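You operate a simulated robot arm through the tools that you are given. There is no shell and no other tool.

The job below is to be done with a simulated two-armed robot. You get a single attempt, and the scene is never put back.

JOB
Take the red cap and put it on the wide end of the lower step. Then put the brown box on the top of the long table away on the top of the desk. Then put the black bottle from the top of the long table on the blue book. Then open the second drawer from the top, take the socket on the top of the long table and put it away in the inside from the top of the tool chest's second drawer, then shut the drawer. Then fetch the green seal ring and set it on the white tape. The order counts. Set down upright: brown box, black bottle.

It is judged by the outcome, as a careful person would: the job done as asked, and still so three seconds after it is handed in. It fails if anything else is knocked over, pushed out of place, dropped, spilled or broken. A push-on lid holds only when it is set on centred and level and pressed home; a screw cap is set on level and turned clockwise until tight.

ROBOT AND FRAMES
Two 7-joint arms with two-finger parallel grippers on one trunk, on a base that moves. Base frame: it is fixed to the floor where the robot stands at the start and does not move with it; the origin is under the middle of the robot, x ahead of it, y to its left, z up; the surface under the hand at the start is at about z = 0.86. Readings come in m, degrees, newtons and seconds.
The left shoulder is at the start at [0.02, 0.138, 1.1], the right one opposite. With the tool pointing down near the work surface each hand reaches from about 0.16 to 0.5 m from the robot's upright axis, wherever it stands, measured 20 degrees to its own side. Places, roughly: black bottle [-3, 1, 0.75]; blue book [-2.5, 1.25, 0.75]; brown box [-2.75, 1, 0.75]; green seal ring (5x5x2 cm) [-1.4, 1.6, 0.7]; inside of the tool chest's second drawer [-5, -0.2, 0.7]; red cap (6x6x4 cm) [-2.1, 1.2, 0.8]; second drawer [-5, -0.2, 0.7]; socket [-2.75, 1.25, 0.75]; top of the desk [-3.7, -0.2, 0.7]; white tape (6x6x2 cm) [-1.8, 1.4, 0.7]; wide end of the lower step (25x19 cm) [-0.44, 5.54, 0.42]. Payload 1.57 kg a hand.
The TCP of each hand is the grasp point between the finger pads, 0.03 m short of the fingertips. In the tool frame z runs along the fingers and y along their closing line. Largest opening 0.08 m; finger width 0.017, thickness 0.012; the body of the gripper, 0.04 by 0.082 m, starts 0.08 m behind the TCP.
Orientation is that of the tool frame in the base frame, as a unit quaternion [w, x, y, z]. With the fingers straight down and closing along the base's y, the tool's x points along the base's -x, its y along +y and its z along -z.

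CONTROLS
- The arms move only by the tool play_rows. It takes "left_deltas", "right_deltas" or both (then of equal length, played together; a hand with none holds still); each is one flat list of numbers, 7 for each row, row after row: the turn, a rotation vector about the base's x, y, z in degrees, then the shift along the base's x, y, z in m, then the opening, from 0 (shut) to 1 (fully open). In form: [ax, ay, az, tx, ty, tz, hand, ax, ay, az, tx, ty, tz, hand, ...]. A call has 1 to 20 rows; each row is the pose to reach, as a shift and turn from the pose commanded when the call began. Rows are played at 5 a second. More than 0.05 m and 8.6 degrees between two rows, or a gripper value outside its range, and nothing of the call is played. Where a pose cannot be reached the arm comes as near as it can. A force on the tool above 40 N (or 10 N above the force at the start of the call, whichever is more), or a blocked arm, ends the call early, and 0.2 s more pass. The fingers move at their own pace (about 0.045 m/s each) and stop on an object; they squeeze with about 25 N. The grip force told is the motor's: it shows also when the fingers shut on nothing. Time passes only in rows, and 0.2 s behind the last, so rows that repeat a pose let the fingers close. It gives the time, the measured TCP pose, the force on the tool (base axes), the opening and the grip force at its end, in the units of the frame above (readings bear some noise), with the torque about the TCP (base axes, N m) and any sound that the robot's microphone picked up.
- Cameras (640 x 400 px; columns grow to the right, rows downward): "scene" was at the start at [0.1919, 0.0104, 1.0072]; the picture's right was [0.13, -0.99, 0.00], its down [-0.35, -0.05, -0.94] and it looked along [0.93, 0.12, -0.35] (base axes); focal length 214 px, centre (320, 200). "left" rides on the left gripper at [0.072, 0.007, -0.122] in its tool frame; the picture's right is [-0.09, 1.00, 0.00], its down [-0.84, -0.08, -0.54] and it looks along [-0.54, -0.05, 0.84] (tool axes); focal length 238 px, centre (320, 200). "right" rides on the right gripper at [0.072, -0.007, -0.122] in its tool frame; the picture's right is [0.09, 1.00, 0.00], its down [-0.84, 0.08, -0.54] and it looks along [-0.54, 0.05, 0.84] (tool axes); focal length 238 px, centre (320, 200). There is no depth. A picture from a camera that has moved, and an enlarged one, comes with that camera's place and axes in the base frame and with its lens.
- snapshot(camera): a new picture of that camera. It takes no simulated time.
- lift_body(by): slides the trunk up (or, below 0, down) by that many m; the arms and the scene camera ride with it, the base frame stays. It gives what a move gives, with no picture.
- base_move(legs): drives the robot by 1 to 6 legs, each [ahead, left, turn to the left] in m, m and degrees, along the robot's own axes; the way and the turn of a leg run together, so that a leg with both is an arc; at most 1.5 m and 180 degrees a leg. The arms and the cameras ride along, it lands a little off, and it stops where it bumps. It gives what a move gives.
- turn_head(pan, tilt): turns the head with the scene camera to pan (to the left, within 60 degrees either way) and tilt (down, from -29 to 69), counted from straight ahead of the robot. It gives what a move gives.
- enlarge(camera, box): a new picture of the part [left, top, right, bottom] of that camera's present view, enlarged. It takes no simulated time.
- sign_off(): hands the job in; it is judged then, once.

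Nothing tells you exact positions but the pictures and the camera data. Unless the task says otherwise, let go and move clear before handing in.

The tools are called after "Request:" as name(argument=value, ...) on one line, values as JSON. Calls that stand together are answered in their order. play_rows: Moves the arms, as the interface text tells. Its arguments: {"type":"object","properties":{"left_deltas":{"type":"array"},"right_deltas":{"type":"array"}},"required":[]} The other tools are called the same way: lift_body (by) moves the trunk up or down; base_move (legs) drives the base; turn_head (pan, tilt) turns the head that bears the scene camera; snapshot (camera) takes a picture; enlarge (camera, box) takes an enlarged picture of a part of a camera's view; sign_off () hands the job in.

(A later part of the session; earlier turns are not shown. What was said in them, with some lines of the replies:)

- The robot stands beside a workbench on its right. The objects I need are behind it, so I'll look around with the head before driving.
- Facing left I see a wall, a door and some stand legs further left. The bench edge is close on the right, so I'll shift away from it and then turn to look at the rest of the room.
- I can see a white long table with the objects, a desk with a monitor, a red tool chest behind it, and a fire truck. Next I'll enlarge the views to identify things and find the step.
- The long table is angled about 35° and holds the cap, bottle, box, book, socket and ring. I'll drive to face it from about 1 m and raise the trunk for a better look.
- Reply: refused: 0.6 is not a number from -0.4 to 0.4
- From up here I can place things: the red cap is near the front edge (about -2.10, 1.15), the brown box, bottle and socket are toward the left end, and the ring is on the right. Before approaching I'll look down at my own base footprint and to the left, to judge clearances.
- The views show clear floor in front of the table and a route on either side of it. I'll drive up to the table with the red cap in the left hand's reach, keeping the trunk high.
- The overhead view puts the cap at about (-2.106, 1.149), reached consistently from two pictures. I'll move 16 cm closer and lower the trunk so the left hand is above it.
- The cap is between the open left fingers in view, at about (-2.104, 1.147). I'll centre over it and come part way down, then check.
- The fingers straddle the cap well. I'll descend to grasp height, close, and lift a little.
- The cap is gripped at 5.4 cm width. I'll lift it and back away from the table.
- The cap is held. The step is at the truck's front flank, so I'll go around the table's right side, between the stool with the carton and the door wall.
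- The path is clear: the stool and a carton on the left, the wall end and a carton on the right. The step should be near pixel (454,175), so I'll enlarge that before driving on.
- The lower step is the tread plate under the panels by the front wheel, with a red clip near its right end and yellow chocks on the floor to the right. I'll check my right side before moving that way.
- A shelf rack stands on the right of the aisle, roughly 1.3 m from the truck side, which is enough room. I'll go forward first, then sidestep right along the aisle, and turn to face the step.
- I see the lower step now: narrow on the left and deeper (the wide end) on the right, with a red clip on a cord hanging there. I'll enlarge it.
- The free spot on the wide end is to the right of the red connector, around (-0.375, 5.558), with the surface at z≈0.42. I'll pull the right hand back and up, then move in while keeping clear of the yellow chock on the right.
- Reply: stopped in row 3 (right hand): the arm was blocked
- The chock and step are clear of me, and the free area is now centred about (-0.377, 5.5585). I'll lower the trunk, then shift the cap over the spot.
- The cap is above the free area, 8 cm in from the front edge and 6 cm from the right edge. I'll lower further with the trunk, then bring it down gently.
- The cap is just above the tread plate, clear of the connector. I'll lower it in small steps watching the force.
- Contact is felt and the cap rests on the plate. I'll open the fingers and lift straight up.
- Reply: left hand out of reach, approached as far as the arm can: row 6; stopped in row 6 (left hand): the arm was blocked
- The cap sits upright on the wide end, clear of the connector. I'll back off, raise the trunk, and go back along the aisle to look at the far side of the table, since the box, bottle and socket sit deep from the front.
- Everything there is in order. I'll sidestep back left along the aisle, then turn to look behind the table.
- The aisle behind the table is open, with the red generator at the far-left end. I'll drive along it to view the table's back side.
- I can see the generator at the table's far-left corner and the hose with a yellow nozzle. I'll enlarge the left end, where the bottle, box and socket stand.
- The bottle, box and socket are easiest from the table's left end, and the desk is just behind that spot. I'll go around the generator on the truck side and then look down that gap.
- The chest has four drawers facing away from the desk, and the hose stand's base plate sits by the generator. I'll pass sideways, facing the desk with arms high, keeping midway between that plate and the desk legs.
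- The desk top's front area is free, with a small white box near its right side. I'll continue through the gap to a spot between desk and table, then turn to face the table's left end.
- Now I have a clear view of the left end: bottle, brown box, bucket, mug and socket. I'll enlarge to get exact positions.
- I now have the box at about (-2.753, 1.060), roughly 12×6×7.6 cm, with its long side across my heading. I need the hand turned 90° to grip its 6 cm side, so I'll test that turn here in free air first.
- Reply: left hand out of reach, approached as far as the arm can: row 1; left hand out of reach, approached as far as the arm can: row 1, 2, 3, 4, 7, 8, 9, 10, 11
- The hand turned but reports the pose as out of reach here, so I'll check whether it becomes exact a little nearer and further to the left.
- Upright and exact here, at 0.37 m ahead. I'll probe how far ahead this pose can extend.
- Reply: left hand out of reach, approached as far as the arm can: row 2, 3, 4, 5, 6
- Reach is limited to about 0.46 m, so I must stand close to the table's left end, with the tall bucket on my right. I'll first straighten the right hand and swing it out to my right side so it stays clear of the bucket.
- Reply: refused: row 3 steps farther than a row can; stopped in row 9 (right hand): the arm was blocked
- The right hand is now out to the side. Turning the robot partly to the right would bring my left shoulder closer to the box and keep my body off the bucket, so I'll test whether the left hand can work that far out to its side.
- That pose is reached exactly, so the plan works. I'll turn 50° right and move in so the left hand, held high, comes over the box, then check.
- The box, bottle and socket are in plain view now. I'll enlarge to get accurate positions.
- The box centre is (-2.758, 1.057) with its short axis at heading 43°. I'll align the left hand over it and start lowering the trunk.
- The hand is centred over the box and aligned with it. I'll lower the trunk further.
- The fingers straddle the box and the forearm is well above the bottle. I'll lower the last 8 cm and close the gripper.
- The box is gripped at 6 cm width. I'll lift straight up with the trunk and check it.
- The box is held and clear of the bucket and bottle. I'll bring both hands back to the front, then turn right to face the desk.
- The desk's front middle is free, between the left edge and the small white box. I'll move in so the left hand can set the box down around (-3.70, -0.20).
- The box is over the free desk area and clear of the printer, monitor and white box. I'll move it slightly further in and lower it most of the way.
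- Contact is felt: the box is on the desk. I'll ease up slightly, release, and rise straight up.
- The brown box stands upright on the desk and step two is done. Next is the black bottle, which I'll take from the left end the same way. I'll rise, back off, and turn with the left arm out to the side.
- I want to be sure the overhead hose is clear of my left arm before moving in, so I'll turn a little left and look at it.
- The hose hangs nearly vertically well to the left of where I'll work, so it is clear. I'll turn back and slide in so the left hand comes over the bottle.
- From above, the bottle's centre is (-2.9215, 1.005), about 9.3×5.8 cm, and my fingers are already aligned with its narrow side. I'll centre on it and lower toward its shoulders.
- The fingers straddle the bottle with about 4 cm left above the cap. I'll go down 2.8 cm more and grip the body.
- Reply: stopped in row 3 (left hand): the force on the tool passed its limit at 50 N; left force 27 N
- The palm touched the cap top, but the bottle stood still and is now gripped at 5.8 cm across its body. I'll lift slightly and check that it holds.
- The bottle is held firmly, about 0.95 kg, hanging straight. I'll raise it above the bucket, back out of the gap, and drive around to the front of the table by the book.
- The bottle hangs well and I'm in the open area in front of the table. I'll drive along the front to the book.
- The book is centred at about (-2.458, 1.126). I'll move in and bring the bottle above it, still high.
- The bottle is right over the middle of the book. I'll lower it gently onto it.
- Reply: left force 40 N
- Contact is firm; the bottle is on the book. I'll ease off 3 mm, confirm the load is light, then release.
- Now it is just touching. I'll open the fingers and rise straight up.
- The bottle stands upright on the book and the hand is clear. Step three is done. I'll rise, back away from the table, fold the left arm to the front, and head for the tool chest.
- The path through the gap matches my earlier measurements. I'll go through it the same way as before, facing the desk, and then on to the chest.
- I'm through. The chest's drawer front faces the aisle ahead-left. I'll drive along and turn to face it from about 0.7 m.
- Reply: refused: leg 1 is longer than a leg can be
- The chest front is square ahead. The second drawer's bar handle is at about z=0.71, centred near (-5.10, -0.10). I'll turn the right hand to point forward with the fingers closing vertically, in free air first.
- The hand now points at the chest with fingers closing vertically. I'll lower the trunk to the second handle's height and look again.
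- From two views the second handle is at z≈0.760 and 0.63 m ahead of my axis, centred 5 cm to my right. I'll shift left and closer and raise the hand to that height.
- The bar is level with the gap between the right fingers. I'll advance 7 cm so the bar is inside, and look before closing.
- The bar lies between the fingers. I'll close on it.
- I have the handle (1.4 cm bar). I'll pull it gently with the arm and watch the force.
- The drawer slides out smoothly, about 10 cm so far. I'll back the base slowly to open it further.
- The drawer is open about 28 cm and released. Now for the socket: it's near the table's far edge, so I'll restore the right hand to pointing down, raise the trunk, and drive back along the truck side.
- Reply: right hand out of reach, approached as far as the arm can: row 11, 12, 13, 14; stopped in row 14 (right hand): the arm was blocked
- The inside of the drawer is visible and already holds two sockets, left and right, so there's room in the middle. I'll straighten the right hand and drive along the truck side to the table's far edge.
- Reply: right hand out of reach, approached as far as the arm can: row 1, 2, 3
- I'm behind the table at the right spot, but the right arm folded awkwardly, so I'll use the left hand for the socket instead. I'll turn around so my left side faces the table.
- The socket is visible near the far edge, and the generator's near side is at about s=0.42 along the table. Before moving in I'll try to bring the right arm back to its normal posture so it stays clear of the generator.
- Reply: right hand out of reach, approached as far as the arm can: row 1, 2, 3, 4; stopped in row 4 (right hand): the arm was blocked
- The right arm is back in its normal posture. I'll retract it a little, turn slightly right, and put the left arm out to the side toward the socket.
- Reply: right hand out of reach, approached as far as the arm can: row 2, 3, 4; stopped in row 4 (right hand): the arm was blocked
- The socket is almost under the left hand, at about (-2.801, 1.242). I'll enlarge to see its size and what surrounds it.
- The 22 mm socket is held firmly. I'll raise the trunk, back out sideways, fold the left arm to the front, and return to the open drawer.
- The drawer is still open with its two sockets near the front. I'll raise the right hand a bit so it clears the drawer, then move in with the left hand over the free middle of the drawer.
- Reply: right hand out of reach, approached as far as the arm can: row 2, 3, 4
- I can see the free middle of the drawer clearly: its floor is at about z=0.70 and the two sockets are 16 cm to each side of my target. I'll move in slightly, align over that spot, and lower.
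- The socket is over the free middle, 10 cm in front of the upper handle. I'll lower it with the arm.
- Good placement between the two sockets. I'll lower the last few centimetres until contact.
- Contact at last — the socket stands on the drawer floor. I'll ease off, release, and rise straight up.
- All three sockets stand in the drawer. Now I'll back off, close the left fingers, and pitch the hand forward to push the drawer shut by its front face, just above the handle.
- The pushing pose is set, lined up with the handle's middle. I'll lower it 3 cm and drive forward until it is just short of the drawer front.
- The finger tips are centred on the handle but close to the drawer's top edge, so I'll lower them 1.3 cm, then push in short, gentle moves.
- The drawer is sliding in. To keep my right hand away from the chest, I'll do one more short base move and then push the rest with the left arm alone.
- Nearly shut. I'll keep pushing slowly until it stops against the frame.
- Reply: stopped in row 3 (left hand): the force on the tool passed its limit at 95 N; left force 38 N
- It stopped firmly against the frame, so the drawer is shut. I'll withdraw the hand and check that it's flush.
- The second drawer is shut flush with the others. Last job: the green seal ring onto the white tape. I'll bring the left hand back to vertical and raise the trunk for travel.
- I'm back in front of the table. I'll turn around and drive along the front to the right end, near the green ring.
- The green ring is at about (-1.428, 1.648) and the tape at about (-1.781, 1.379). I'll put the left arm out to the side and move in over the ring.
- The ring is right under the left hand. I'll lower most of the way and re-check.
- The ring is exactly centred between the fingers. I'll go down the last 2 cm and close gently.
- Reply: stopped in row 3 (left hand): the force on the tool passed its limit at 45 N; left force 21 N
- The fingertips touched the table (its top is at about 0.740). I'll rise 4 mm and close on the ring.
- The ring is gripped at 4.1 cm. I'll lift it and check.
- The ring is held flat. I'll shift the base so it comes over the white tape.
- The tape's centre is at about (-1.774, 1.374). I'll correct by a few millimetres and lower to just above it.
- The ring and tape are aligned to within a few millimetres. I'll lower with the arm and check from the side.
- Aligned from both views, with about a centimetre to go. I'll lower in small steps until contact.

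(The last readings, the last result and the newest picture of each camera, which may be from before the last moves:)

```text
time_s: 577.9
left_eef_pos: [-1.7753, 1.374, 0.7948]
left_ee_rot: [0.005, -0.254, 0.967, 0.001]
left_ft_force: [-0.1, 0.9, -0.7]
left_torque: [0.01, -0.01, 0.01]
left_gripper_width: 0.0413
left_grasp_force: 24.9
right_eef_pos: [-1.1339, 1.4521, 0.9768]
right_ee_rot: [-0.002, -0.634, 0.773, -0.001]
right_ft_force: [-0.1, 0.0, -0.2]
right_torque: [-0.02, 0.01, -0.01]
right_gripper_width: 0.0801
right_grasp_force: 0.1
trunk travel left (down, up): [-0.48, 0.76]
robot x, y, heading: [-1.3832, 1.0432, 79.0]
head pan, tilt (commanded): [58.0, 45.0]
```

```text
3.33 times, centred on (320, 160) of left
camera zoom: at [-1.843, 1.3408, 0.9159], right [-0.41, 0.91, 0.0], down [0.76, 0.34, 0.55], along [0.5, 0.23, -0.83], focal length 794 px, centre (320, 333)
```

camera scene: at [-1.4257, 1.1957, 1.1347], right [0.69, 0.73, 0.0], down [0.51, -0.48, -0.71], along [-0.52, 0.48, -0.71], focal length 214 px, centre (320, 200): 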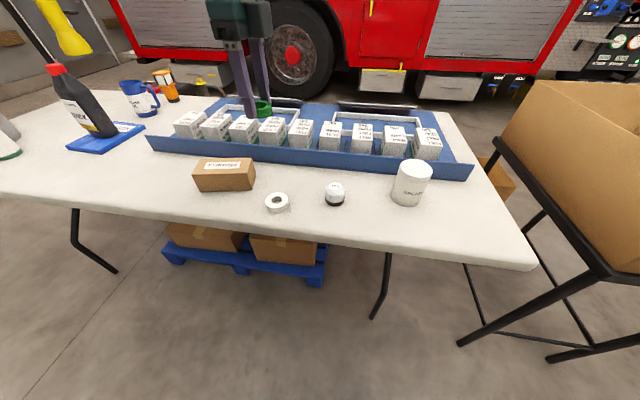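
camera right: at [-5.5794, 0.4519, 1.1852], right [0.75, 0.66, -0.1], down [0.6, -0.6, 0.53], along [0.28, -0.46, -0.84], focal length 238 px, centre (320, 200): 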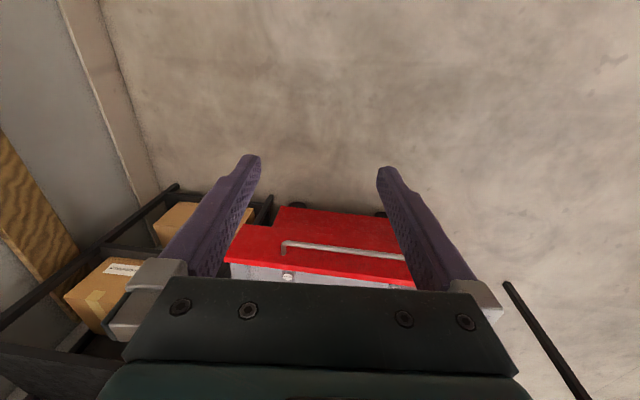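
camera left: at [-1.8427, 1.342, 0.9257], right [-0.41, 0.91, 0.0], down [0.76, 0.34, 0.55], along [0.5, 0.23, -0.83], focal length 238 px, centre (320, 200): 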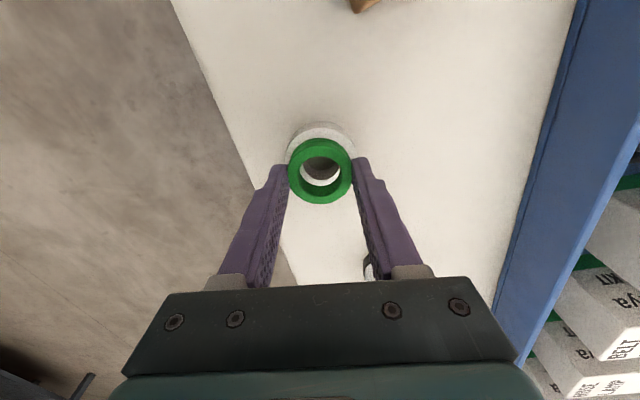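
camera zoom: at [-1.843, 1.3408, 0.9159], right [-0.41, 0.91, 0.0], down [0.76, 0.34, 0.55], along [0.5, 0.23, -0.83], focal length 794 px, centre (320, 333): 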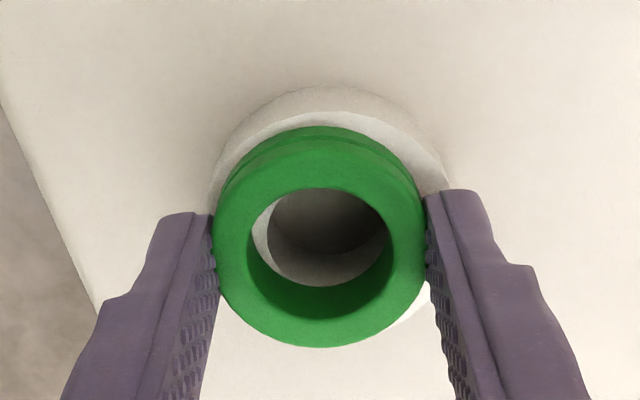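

From above, the ring sits concentric over the tape. I'll lower the last millimetres to contact and release.

Request:
play_rows(left_deltas=[0, 0, 0, 0, 0.0015, -0.002, 0.35, 0, 0, 0, 0, 0.0015, -0.003, 0.35, 0, 0, 0, 0, 0.0015, -0.003, 0.35])

Request:
play_rows(left_deltas=[0, 0, 0, 0, 0, -0.002, 0.35, 0, 0, 0, 0, 0, -0.003, 0.35, 0, 0, 0, 0, 0, -0.003, 0.35])

```text
time_s: 578.7
left_eef_pos: [-1.777, 1.3751, 0.7906]
left_ee_rot: [0.005, -0.254, 0.967, 0.003]
left_ft_force: [0.3, 0.5, -0.9]
left_torque: [-0.03, 0.03, 0.01]
left_gripper_width: 0.0411
left_grasp_force: 25.1
right_eef_pos: [-1.135, 1.4525, 0.9759]
right_ee_rot: [-0.001, -0.635, 0.772, 0.0]
right_ft_force: [0.6, 0.1, 0.2]
right_torque: [0.01, 0.01, -0.01]
right_gripper_width: 0.0799
right_grasp_force: 0.0
trunk travel left (down, up): [-0.48, 0.76]
robot x, y, heading: [-1.3871, 1.0437, 79.0]
head pan, tilt (commanded): [58.0, 45.0]
```

```text
time_s: 579.5
left_eef_pos: [-1.7768, 1.3751, 0.7895]
left_ee_rot: [0.005, -0.254, 0.967, 0.003]
left_ft_force: [4.6, -7.0, 26.6]
left_torque: [-0.27, -0.22, -0.02]
left_gripper_width: 0.041
left_grasp_force: 25.3
right_eef_pos: [-1.1358, 1.4527, 0.9764]
right_ee_rot: [-0.001, -0.635, 0.773, 0.0]
right_ft_force: [0.0, -0.3, -1.0]
right_torque: [-0.01, 0.01, -0.01]
right_gripper_width: 0.0801
right_grasp_force: 0.1
trunk travel left (down, up): [-0.48, 0.76]
robot x, y, heading: [-1.3871, 1.0395, 78.9]
head pan, tilt (commanded): [58.0, 45.0]
```

Contact. I'll ease off, open the fingers, and rise.

Request:
play_rows(left_deltas=[0, 0, 0, 0, 0, 0.002, 0.35, 0, 0, 0, 0, 0, 0.0025, 0.35])

Request:
play_rows(left_deltas=[0, 0, 0, 0, 0, 0, 0.6, 0, 0, 0, 0, 0, 0, 0.8, 0, 0, 0, 0, 0, 0, 0.9, 0, 0, 0, 0, 0, 0, 0.9, 0, 0, 0, 0, 0, 0.02, 0.9, 0, 0, 0, 0, 0, 0.05, 0.9, 0, 0, 0, 0, 0, 0.08, 0.9])

Request:
enlarge(camera="left", box=[240, 60, 400, 200])

Request:
enlarge(camera="scene", box=[180, 100, 340, 200])

```text
time_s: 580.1
left_eef_pos: [-1.7765, 1.376, 0.7905]
left_ee_rot: [0.005, -0.255, 0.967, 0.002]
left_ft_force: [-1.3, 2.3, 4.9]
left_torque: [0.07, 0.05, -0.03]
left_gripper_width: 0.0409
left_grasp_force: 25.2
right_eef_pos: [-1.1357, 1.4539, 0.9763]
right_ee_rot: [0.0, -0.634, 0.773, -0.001]
right_ft_force: [0.9, 0.5, 0.3]
right_torque: [-0.02, 0.03, 0.01]
right_gripper_width: 0.0798
right_grasp_force: 0.1
trunk travel left (down, up): [-0.48, 0.76]
robot x, y, heading: [-1.3849, 1.0432, 78.8]
head pan, tilt (commanded): [58.0, 45.0]
```

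```text
time_s: 581.7
left_eef_pos: [-1.7772, 1.3747, 0.8712]
left_ee_rot: [0.005, -0.254, 0.967, 0.0]
left_ft_force: [0.2, -0.3, -0.2]
left_torque: [-0.01, -0.02, 0.01]
left_gripper_width: 0.0721
left_grasp_force: 0.0
right_eef_pos: [-1.1344, 1.4533, 0.9767]
right_ee_rot: [0.0, -0.634, 0.773, -0.001]
right_ft_force: [1.0, -0.1, 0.8]
right_torque: [0.01, -0.01, -0.01]
right_gripper_width: 0.0799
right_grasp_force: 0.1
trunk travel left (down, up): [-0.48, 0.76]
robot x, y, heading: [-1.3878, 1.0455, 78.6]
head pan, tilt (commanded): [58.0, 45.0]
```

```text
2.86 times, centred on (320, 130) of left
camera zoom: at [-1.8437, 1.3422, 0.9934], right [-0.41, 0.91, 0.0], down [0.76, 0.34, 0.55], along [0.5, 0.23, -0.83], focal length 681 px, centre (320, 400)
```

zoom: 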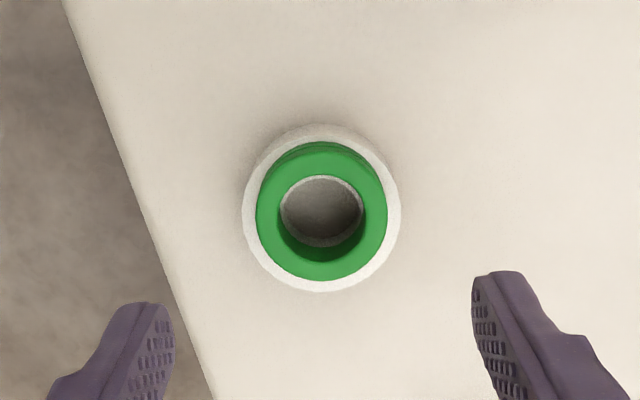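

```text
4.00 times, centred on (260, 150) of scene
camera zoom: at [-1.4258, 1.1958, 0.9747], right [0.69, 0.73, 0.0], down [0.52, -0.48, -0.71], along [-0.52, 0.48, -0.71], focal length 858 px, centre (560, 400)
```

zoom: 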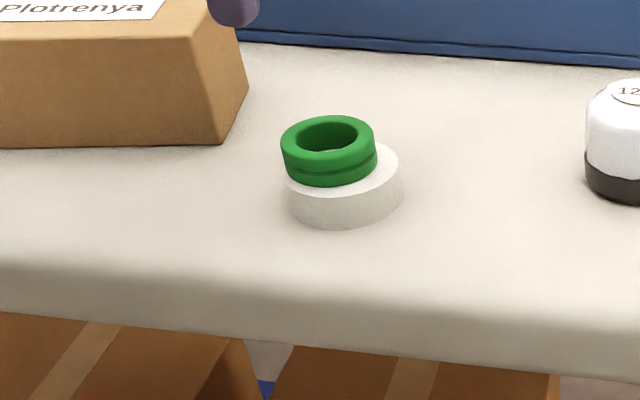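

The green ring rests level on the white tape, well within its rim. I'll rise, back away, and take a last look at the table.

Request:
lift_body(by=0.35)

Request:
base_move(legs=[[-0.4, -0.45, 0]])

Request:
turn_head(pan=50, tilt=35)

Request:
snapshot(camera="scene")

Request:
enlarge(camera="scene", box=[20, 100, 260, 250])

Request:
enlarge(camera="scene", box=[240, 100, 480, 250])

```text
time_s: 585.1
left_eef_pos: [-1.7767, 1.3749, 1.2215]
left_ee_rot: [0.005, -0.253, 0.967, 0.003]
left_ft_force: [0.4, 0.3, 0.6]
left_torque: [-0.01, 0.0, -0.01]
left_gripper_width: 0.0721
left_grasp_force: 0.0
right_eef_pos: [-1.1357, 1.4525, 1.3259]
right_ee_rot: [0.0, -0.635, 0.773, 0.0]
right_ft_force: [-0.1, -0.9, 1.0]
right_torque: [0.0, 0.05, 0.03]
right_gripper_width: 0.0796
right_grasp_force: 0.1
trunk travel left (down, up): [-0.83, 0.41]
robot x, y, heading: [-1.3848, 1.0453, 79.0]
head pan, tilt (commanded): [58.0, 45.0]
```

```text
time_s: 588.6
left_eef_pos: [-1.4092, 0.8967, 1.2207]
left_ee_rot: [0.005, -0.251, 0.968, 0.003]
left_ft_force: [0.3, 0.3, 0.4]
left_torque: [0.03, 0.02, 0.0]
left_gripper_width: 0.0718
left_grasp_force: 0.1
right_eef_pos: [-0.7689, 0.9713, 1.3273]
right_ee_rot: [-0.001, -0.633, 0.774, 0.0]
right_ft_force: [-1.0, -0.7, -0.2]
right_torque: [-0.01, -0.01, -0.01]
right_gripper_width: 0.0799
right_grasp_force: 0.2
trunk travel left (down, up): [-0.83, 0.41]
robot x, y, heading: [-1.0184, 0.5661, 78.4]
head pan, tilt (commanded): [58.0, 45.0]
```

```text
time_s: 589.3
left_eef_pos: [-1.4101, 0.8964, 1.2215]
left_ee_rot: [0.004, -0.252, 0.968, 0.002]
left_ft_force: [1.3, 0.9, 0.4]
left_torque: [0.01, 0.0, 0.02]
left_gripper_width: 0.0719
left_grasp_force: 0.0
right_eef_pos: [-0.7679, 0.97, 1.3256]
right_ee_rot: [-0.001, -0.632, 0.775, -0.001]
right_ft_force: [-0.2, -0.6, -0.2]
right_torque: [0.01, 0.0, 0.01]
right_gripper_width: 0.0801
right_grasp_force: 0.1
trunk travel left (down, up): [-0.83, 0.41]
robot x, y, heading: [-1.0182, 0.5623, 78.6]
head pan, tilt (commanded): [50.0, 35.0]
```

```text
taken
camera scene: at [-1.0553, 0.729, 1.3395], right [0.78, 0.62, 0.0], down [0.36, -0.45, -0.82], along [-0.51, 0.64, -0.57], focal length 214 px, centre (320, 200)
```

scene: 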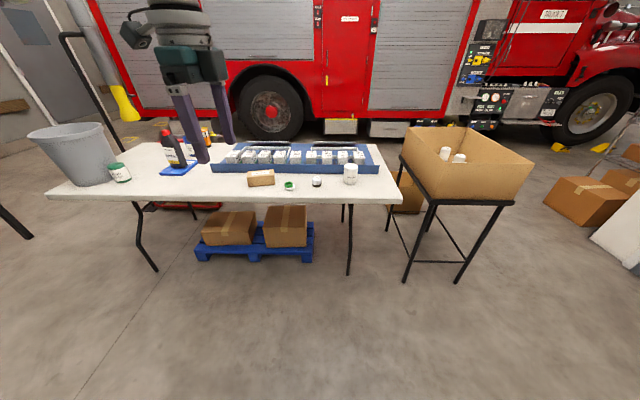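

```text
2.67 times, centred on (140, 175) of scene
camera zoom: at [-1.0553, 0.729, 1.3395], right [0.78, 0.62, 0.0], down [0.36, -0.45, -0.82], along [-0.51, 0.64, -0.57], focal length 572 px, centre (800, 267)
```

zoom: 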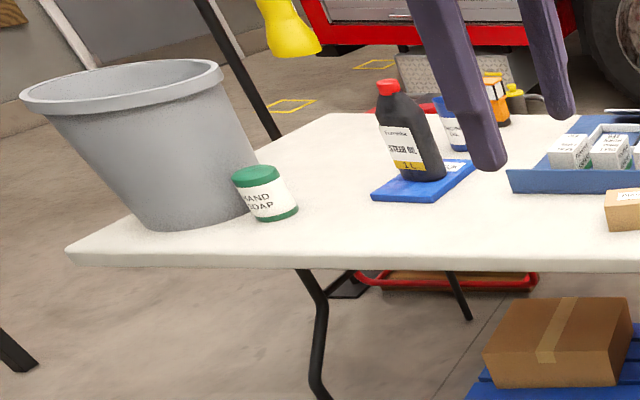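

```text
2.67 times, centred on (360, 175) of scene
camera zoom: at [-1.0553, 0.729, 1.3395], right [0.78, 0.62, 0.0], down [0.36, -0.45, -0.82], along [-0.51, 0.64, -0.57], focal length 572 px, centre (213, 267)
```

zoom: 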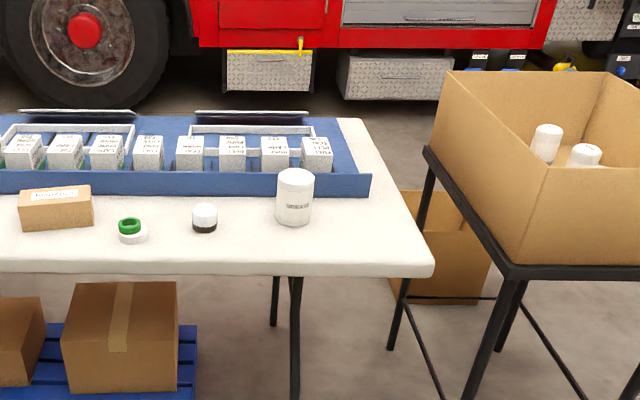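

All five steps are in place. The cap is on the step's wide end, the box is on the desk, the bottle is upright on the book, the socket is in the shut drawer, and the ring is on the tape. Both hands are empty and clear, so I'm handing in.

Request:
sign_off()

```text
The job is handed in.
```

I did all five steps in the order you gave and handed the job in. From the pictures I took as I went, everything is where it was asked for and nothing else was knocked over or moved.

1. **Red cap:** it stands on the wide end of the truck's lower step, to the right of the red connector. I didn't go back to look at it at the end.
2. **Brown box:** it stands upright on the desk, in front of the monitor.
3. **Black bottle:** it stands upright in the middle of the blue book. While I was gripping it, the hand pressed down on its cap with about 50 N, but the bottle stayed standing.
4. **Socket:** I opened the second drawer and stood the socket inside, between two sockets already there. Then I shut the drawer flush. The last push met the frame at about 95 N; the chest did not appear to move.
5. **Green seal ring:** it lies level on the white tape, about 4 mm off centre and well within the tape's rim.

Both hands are empty and clear of everything.
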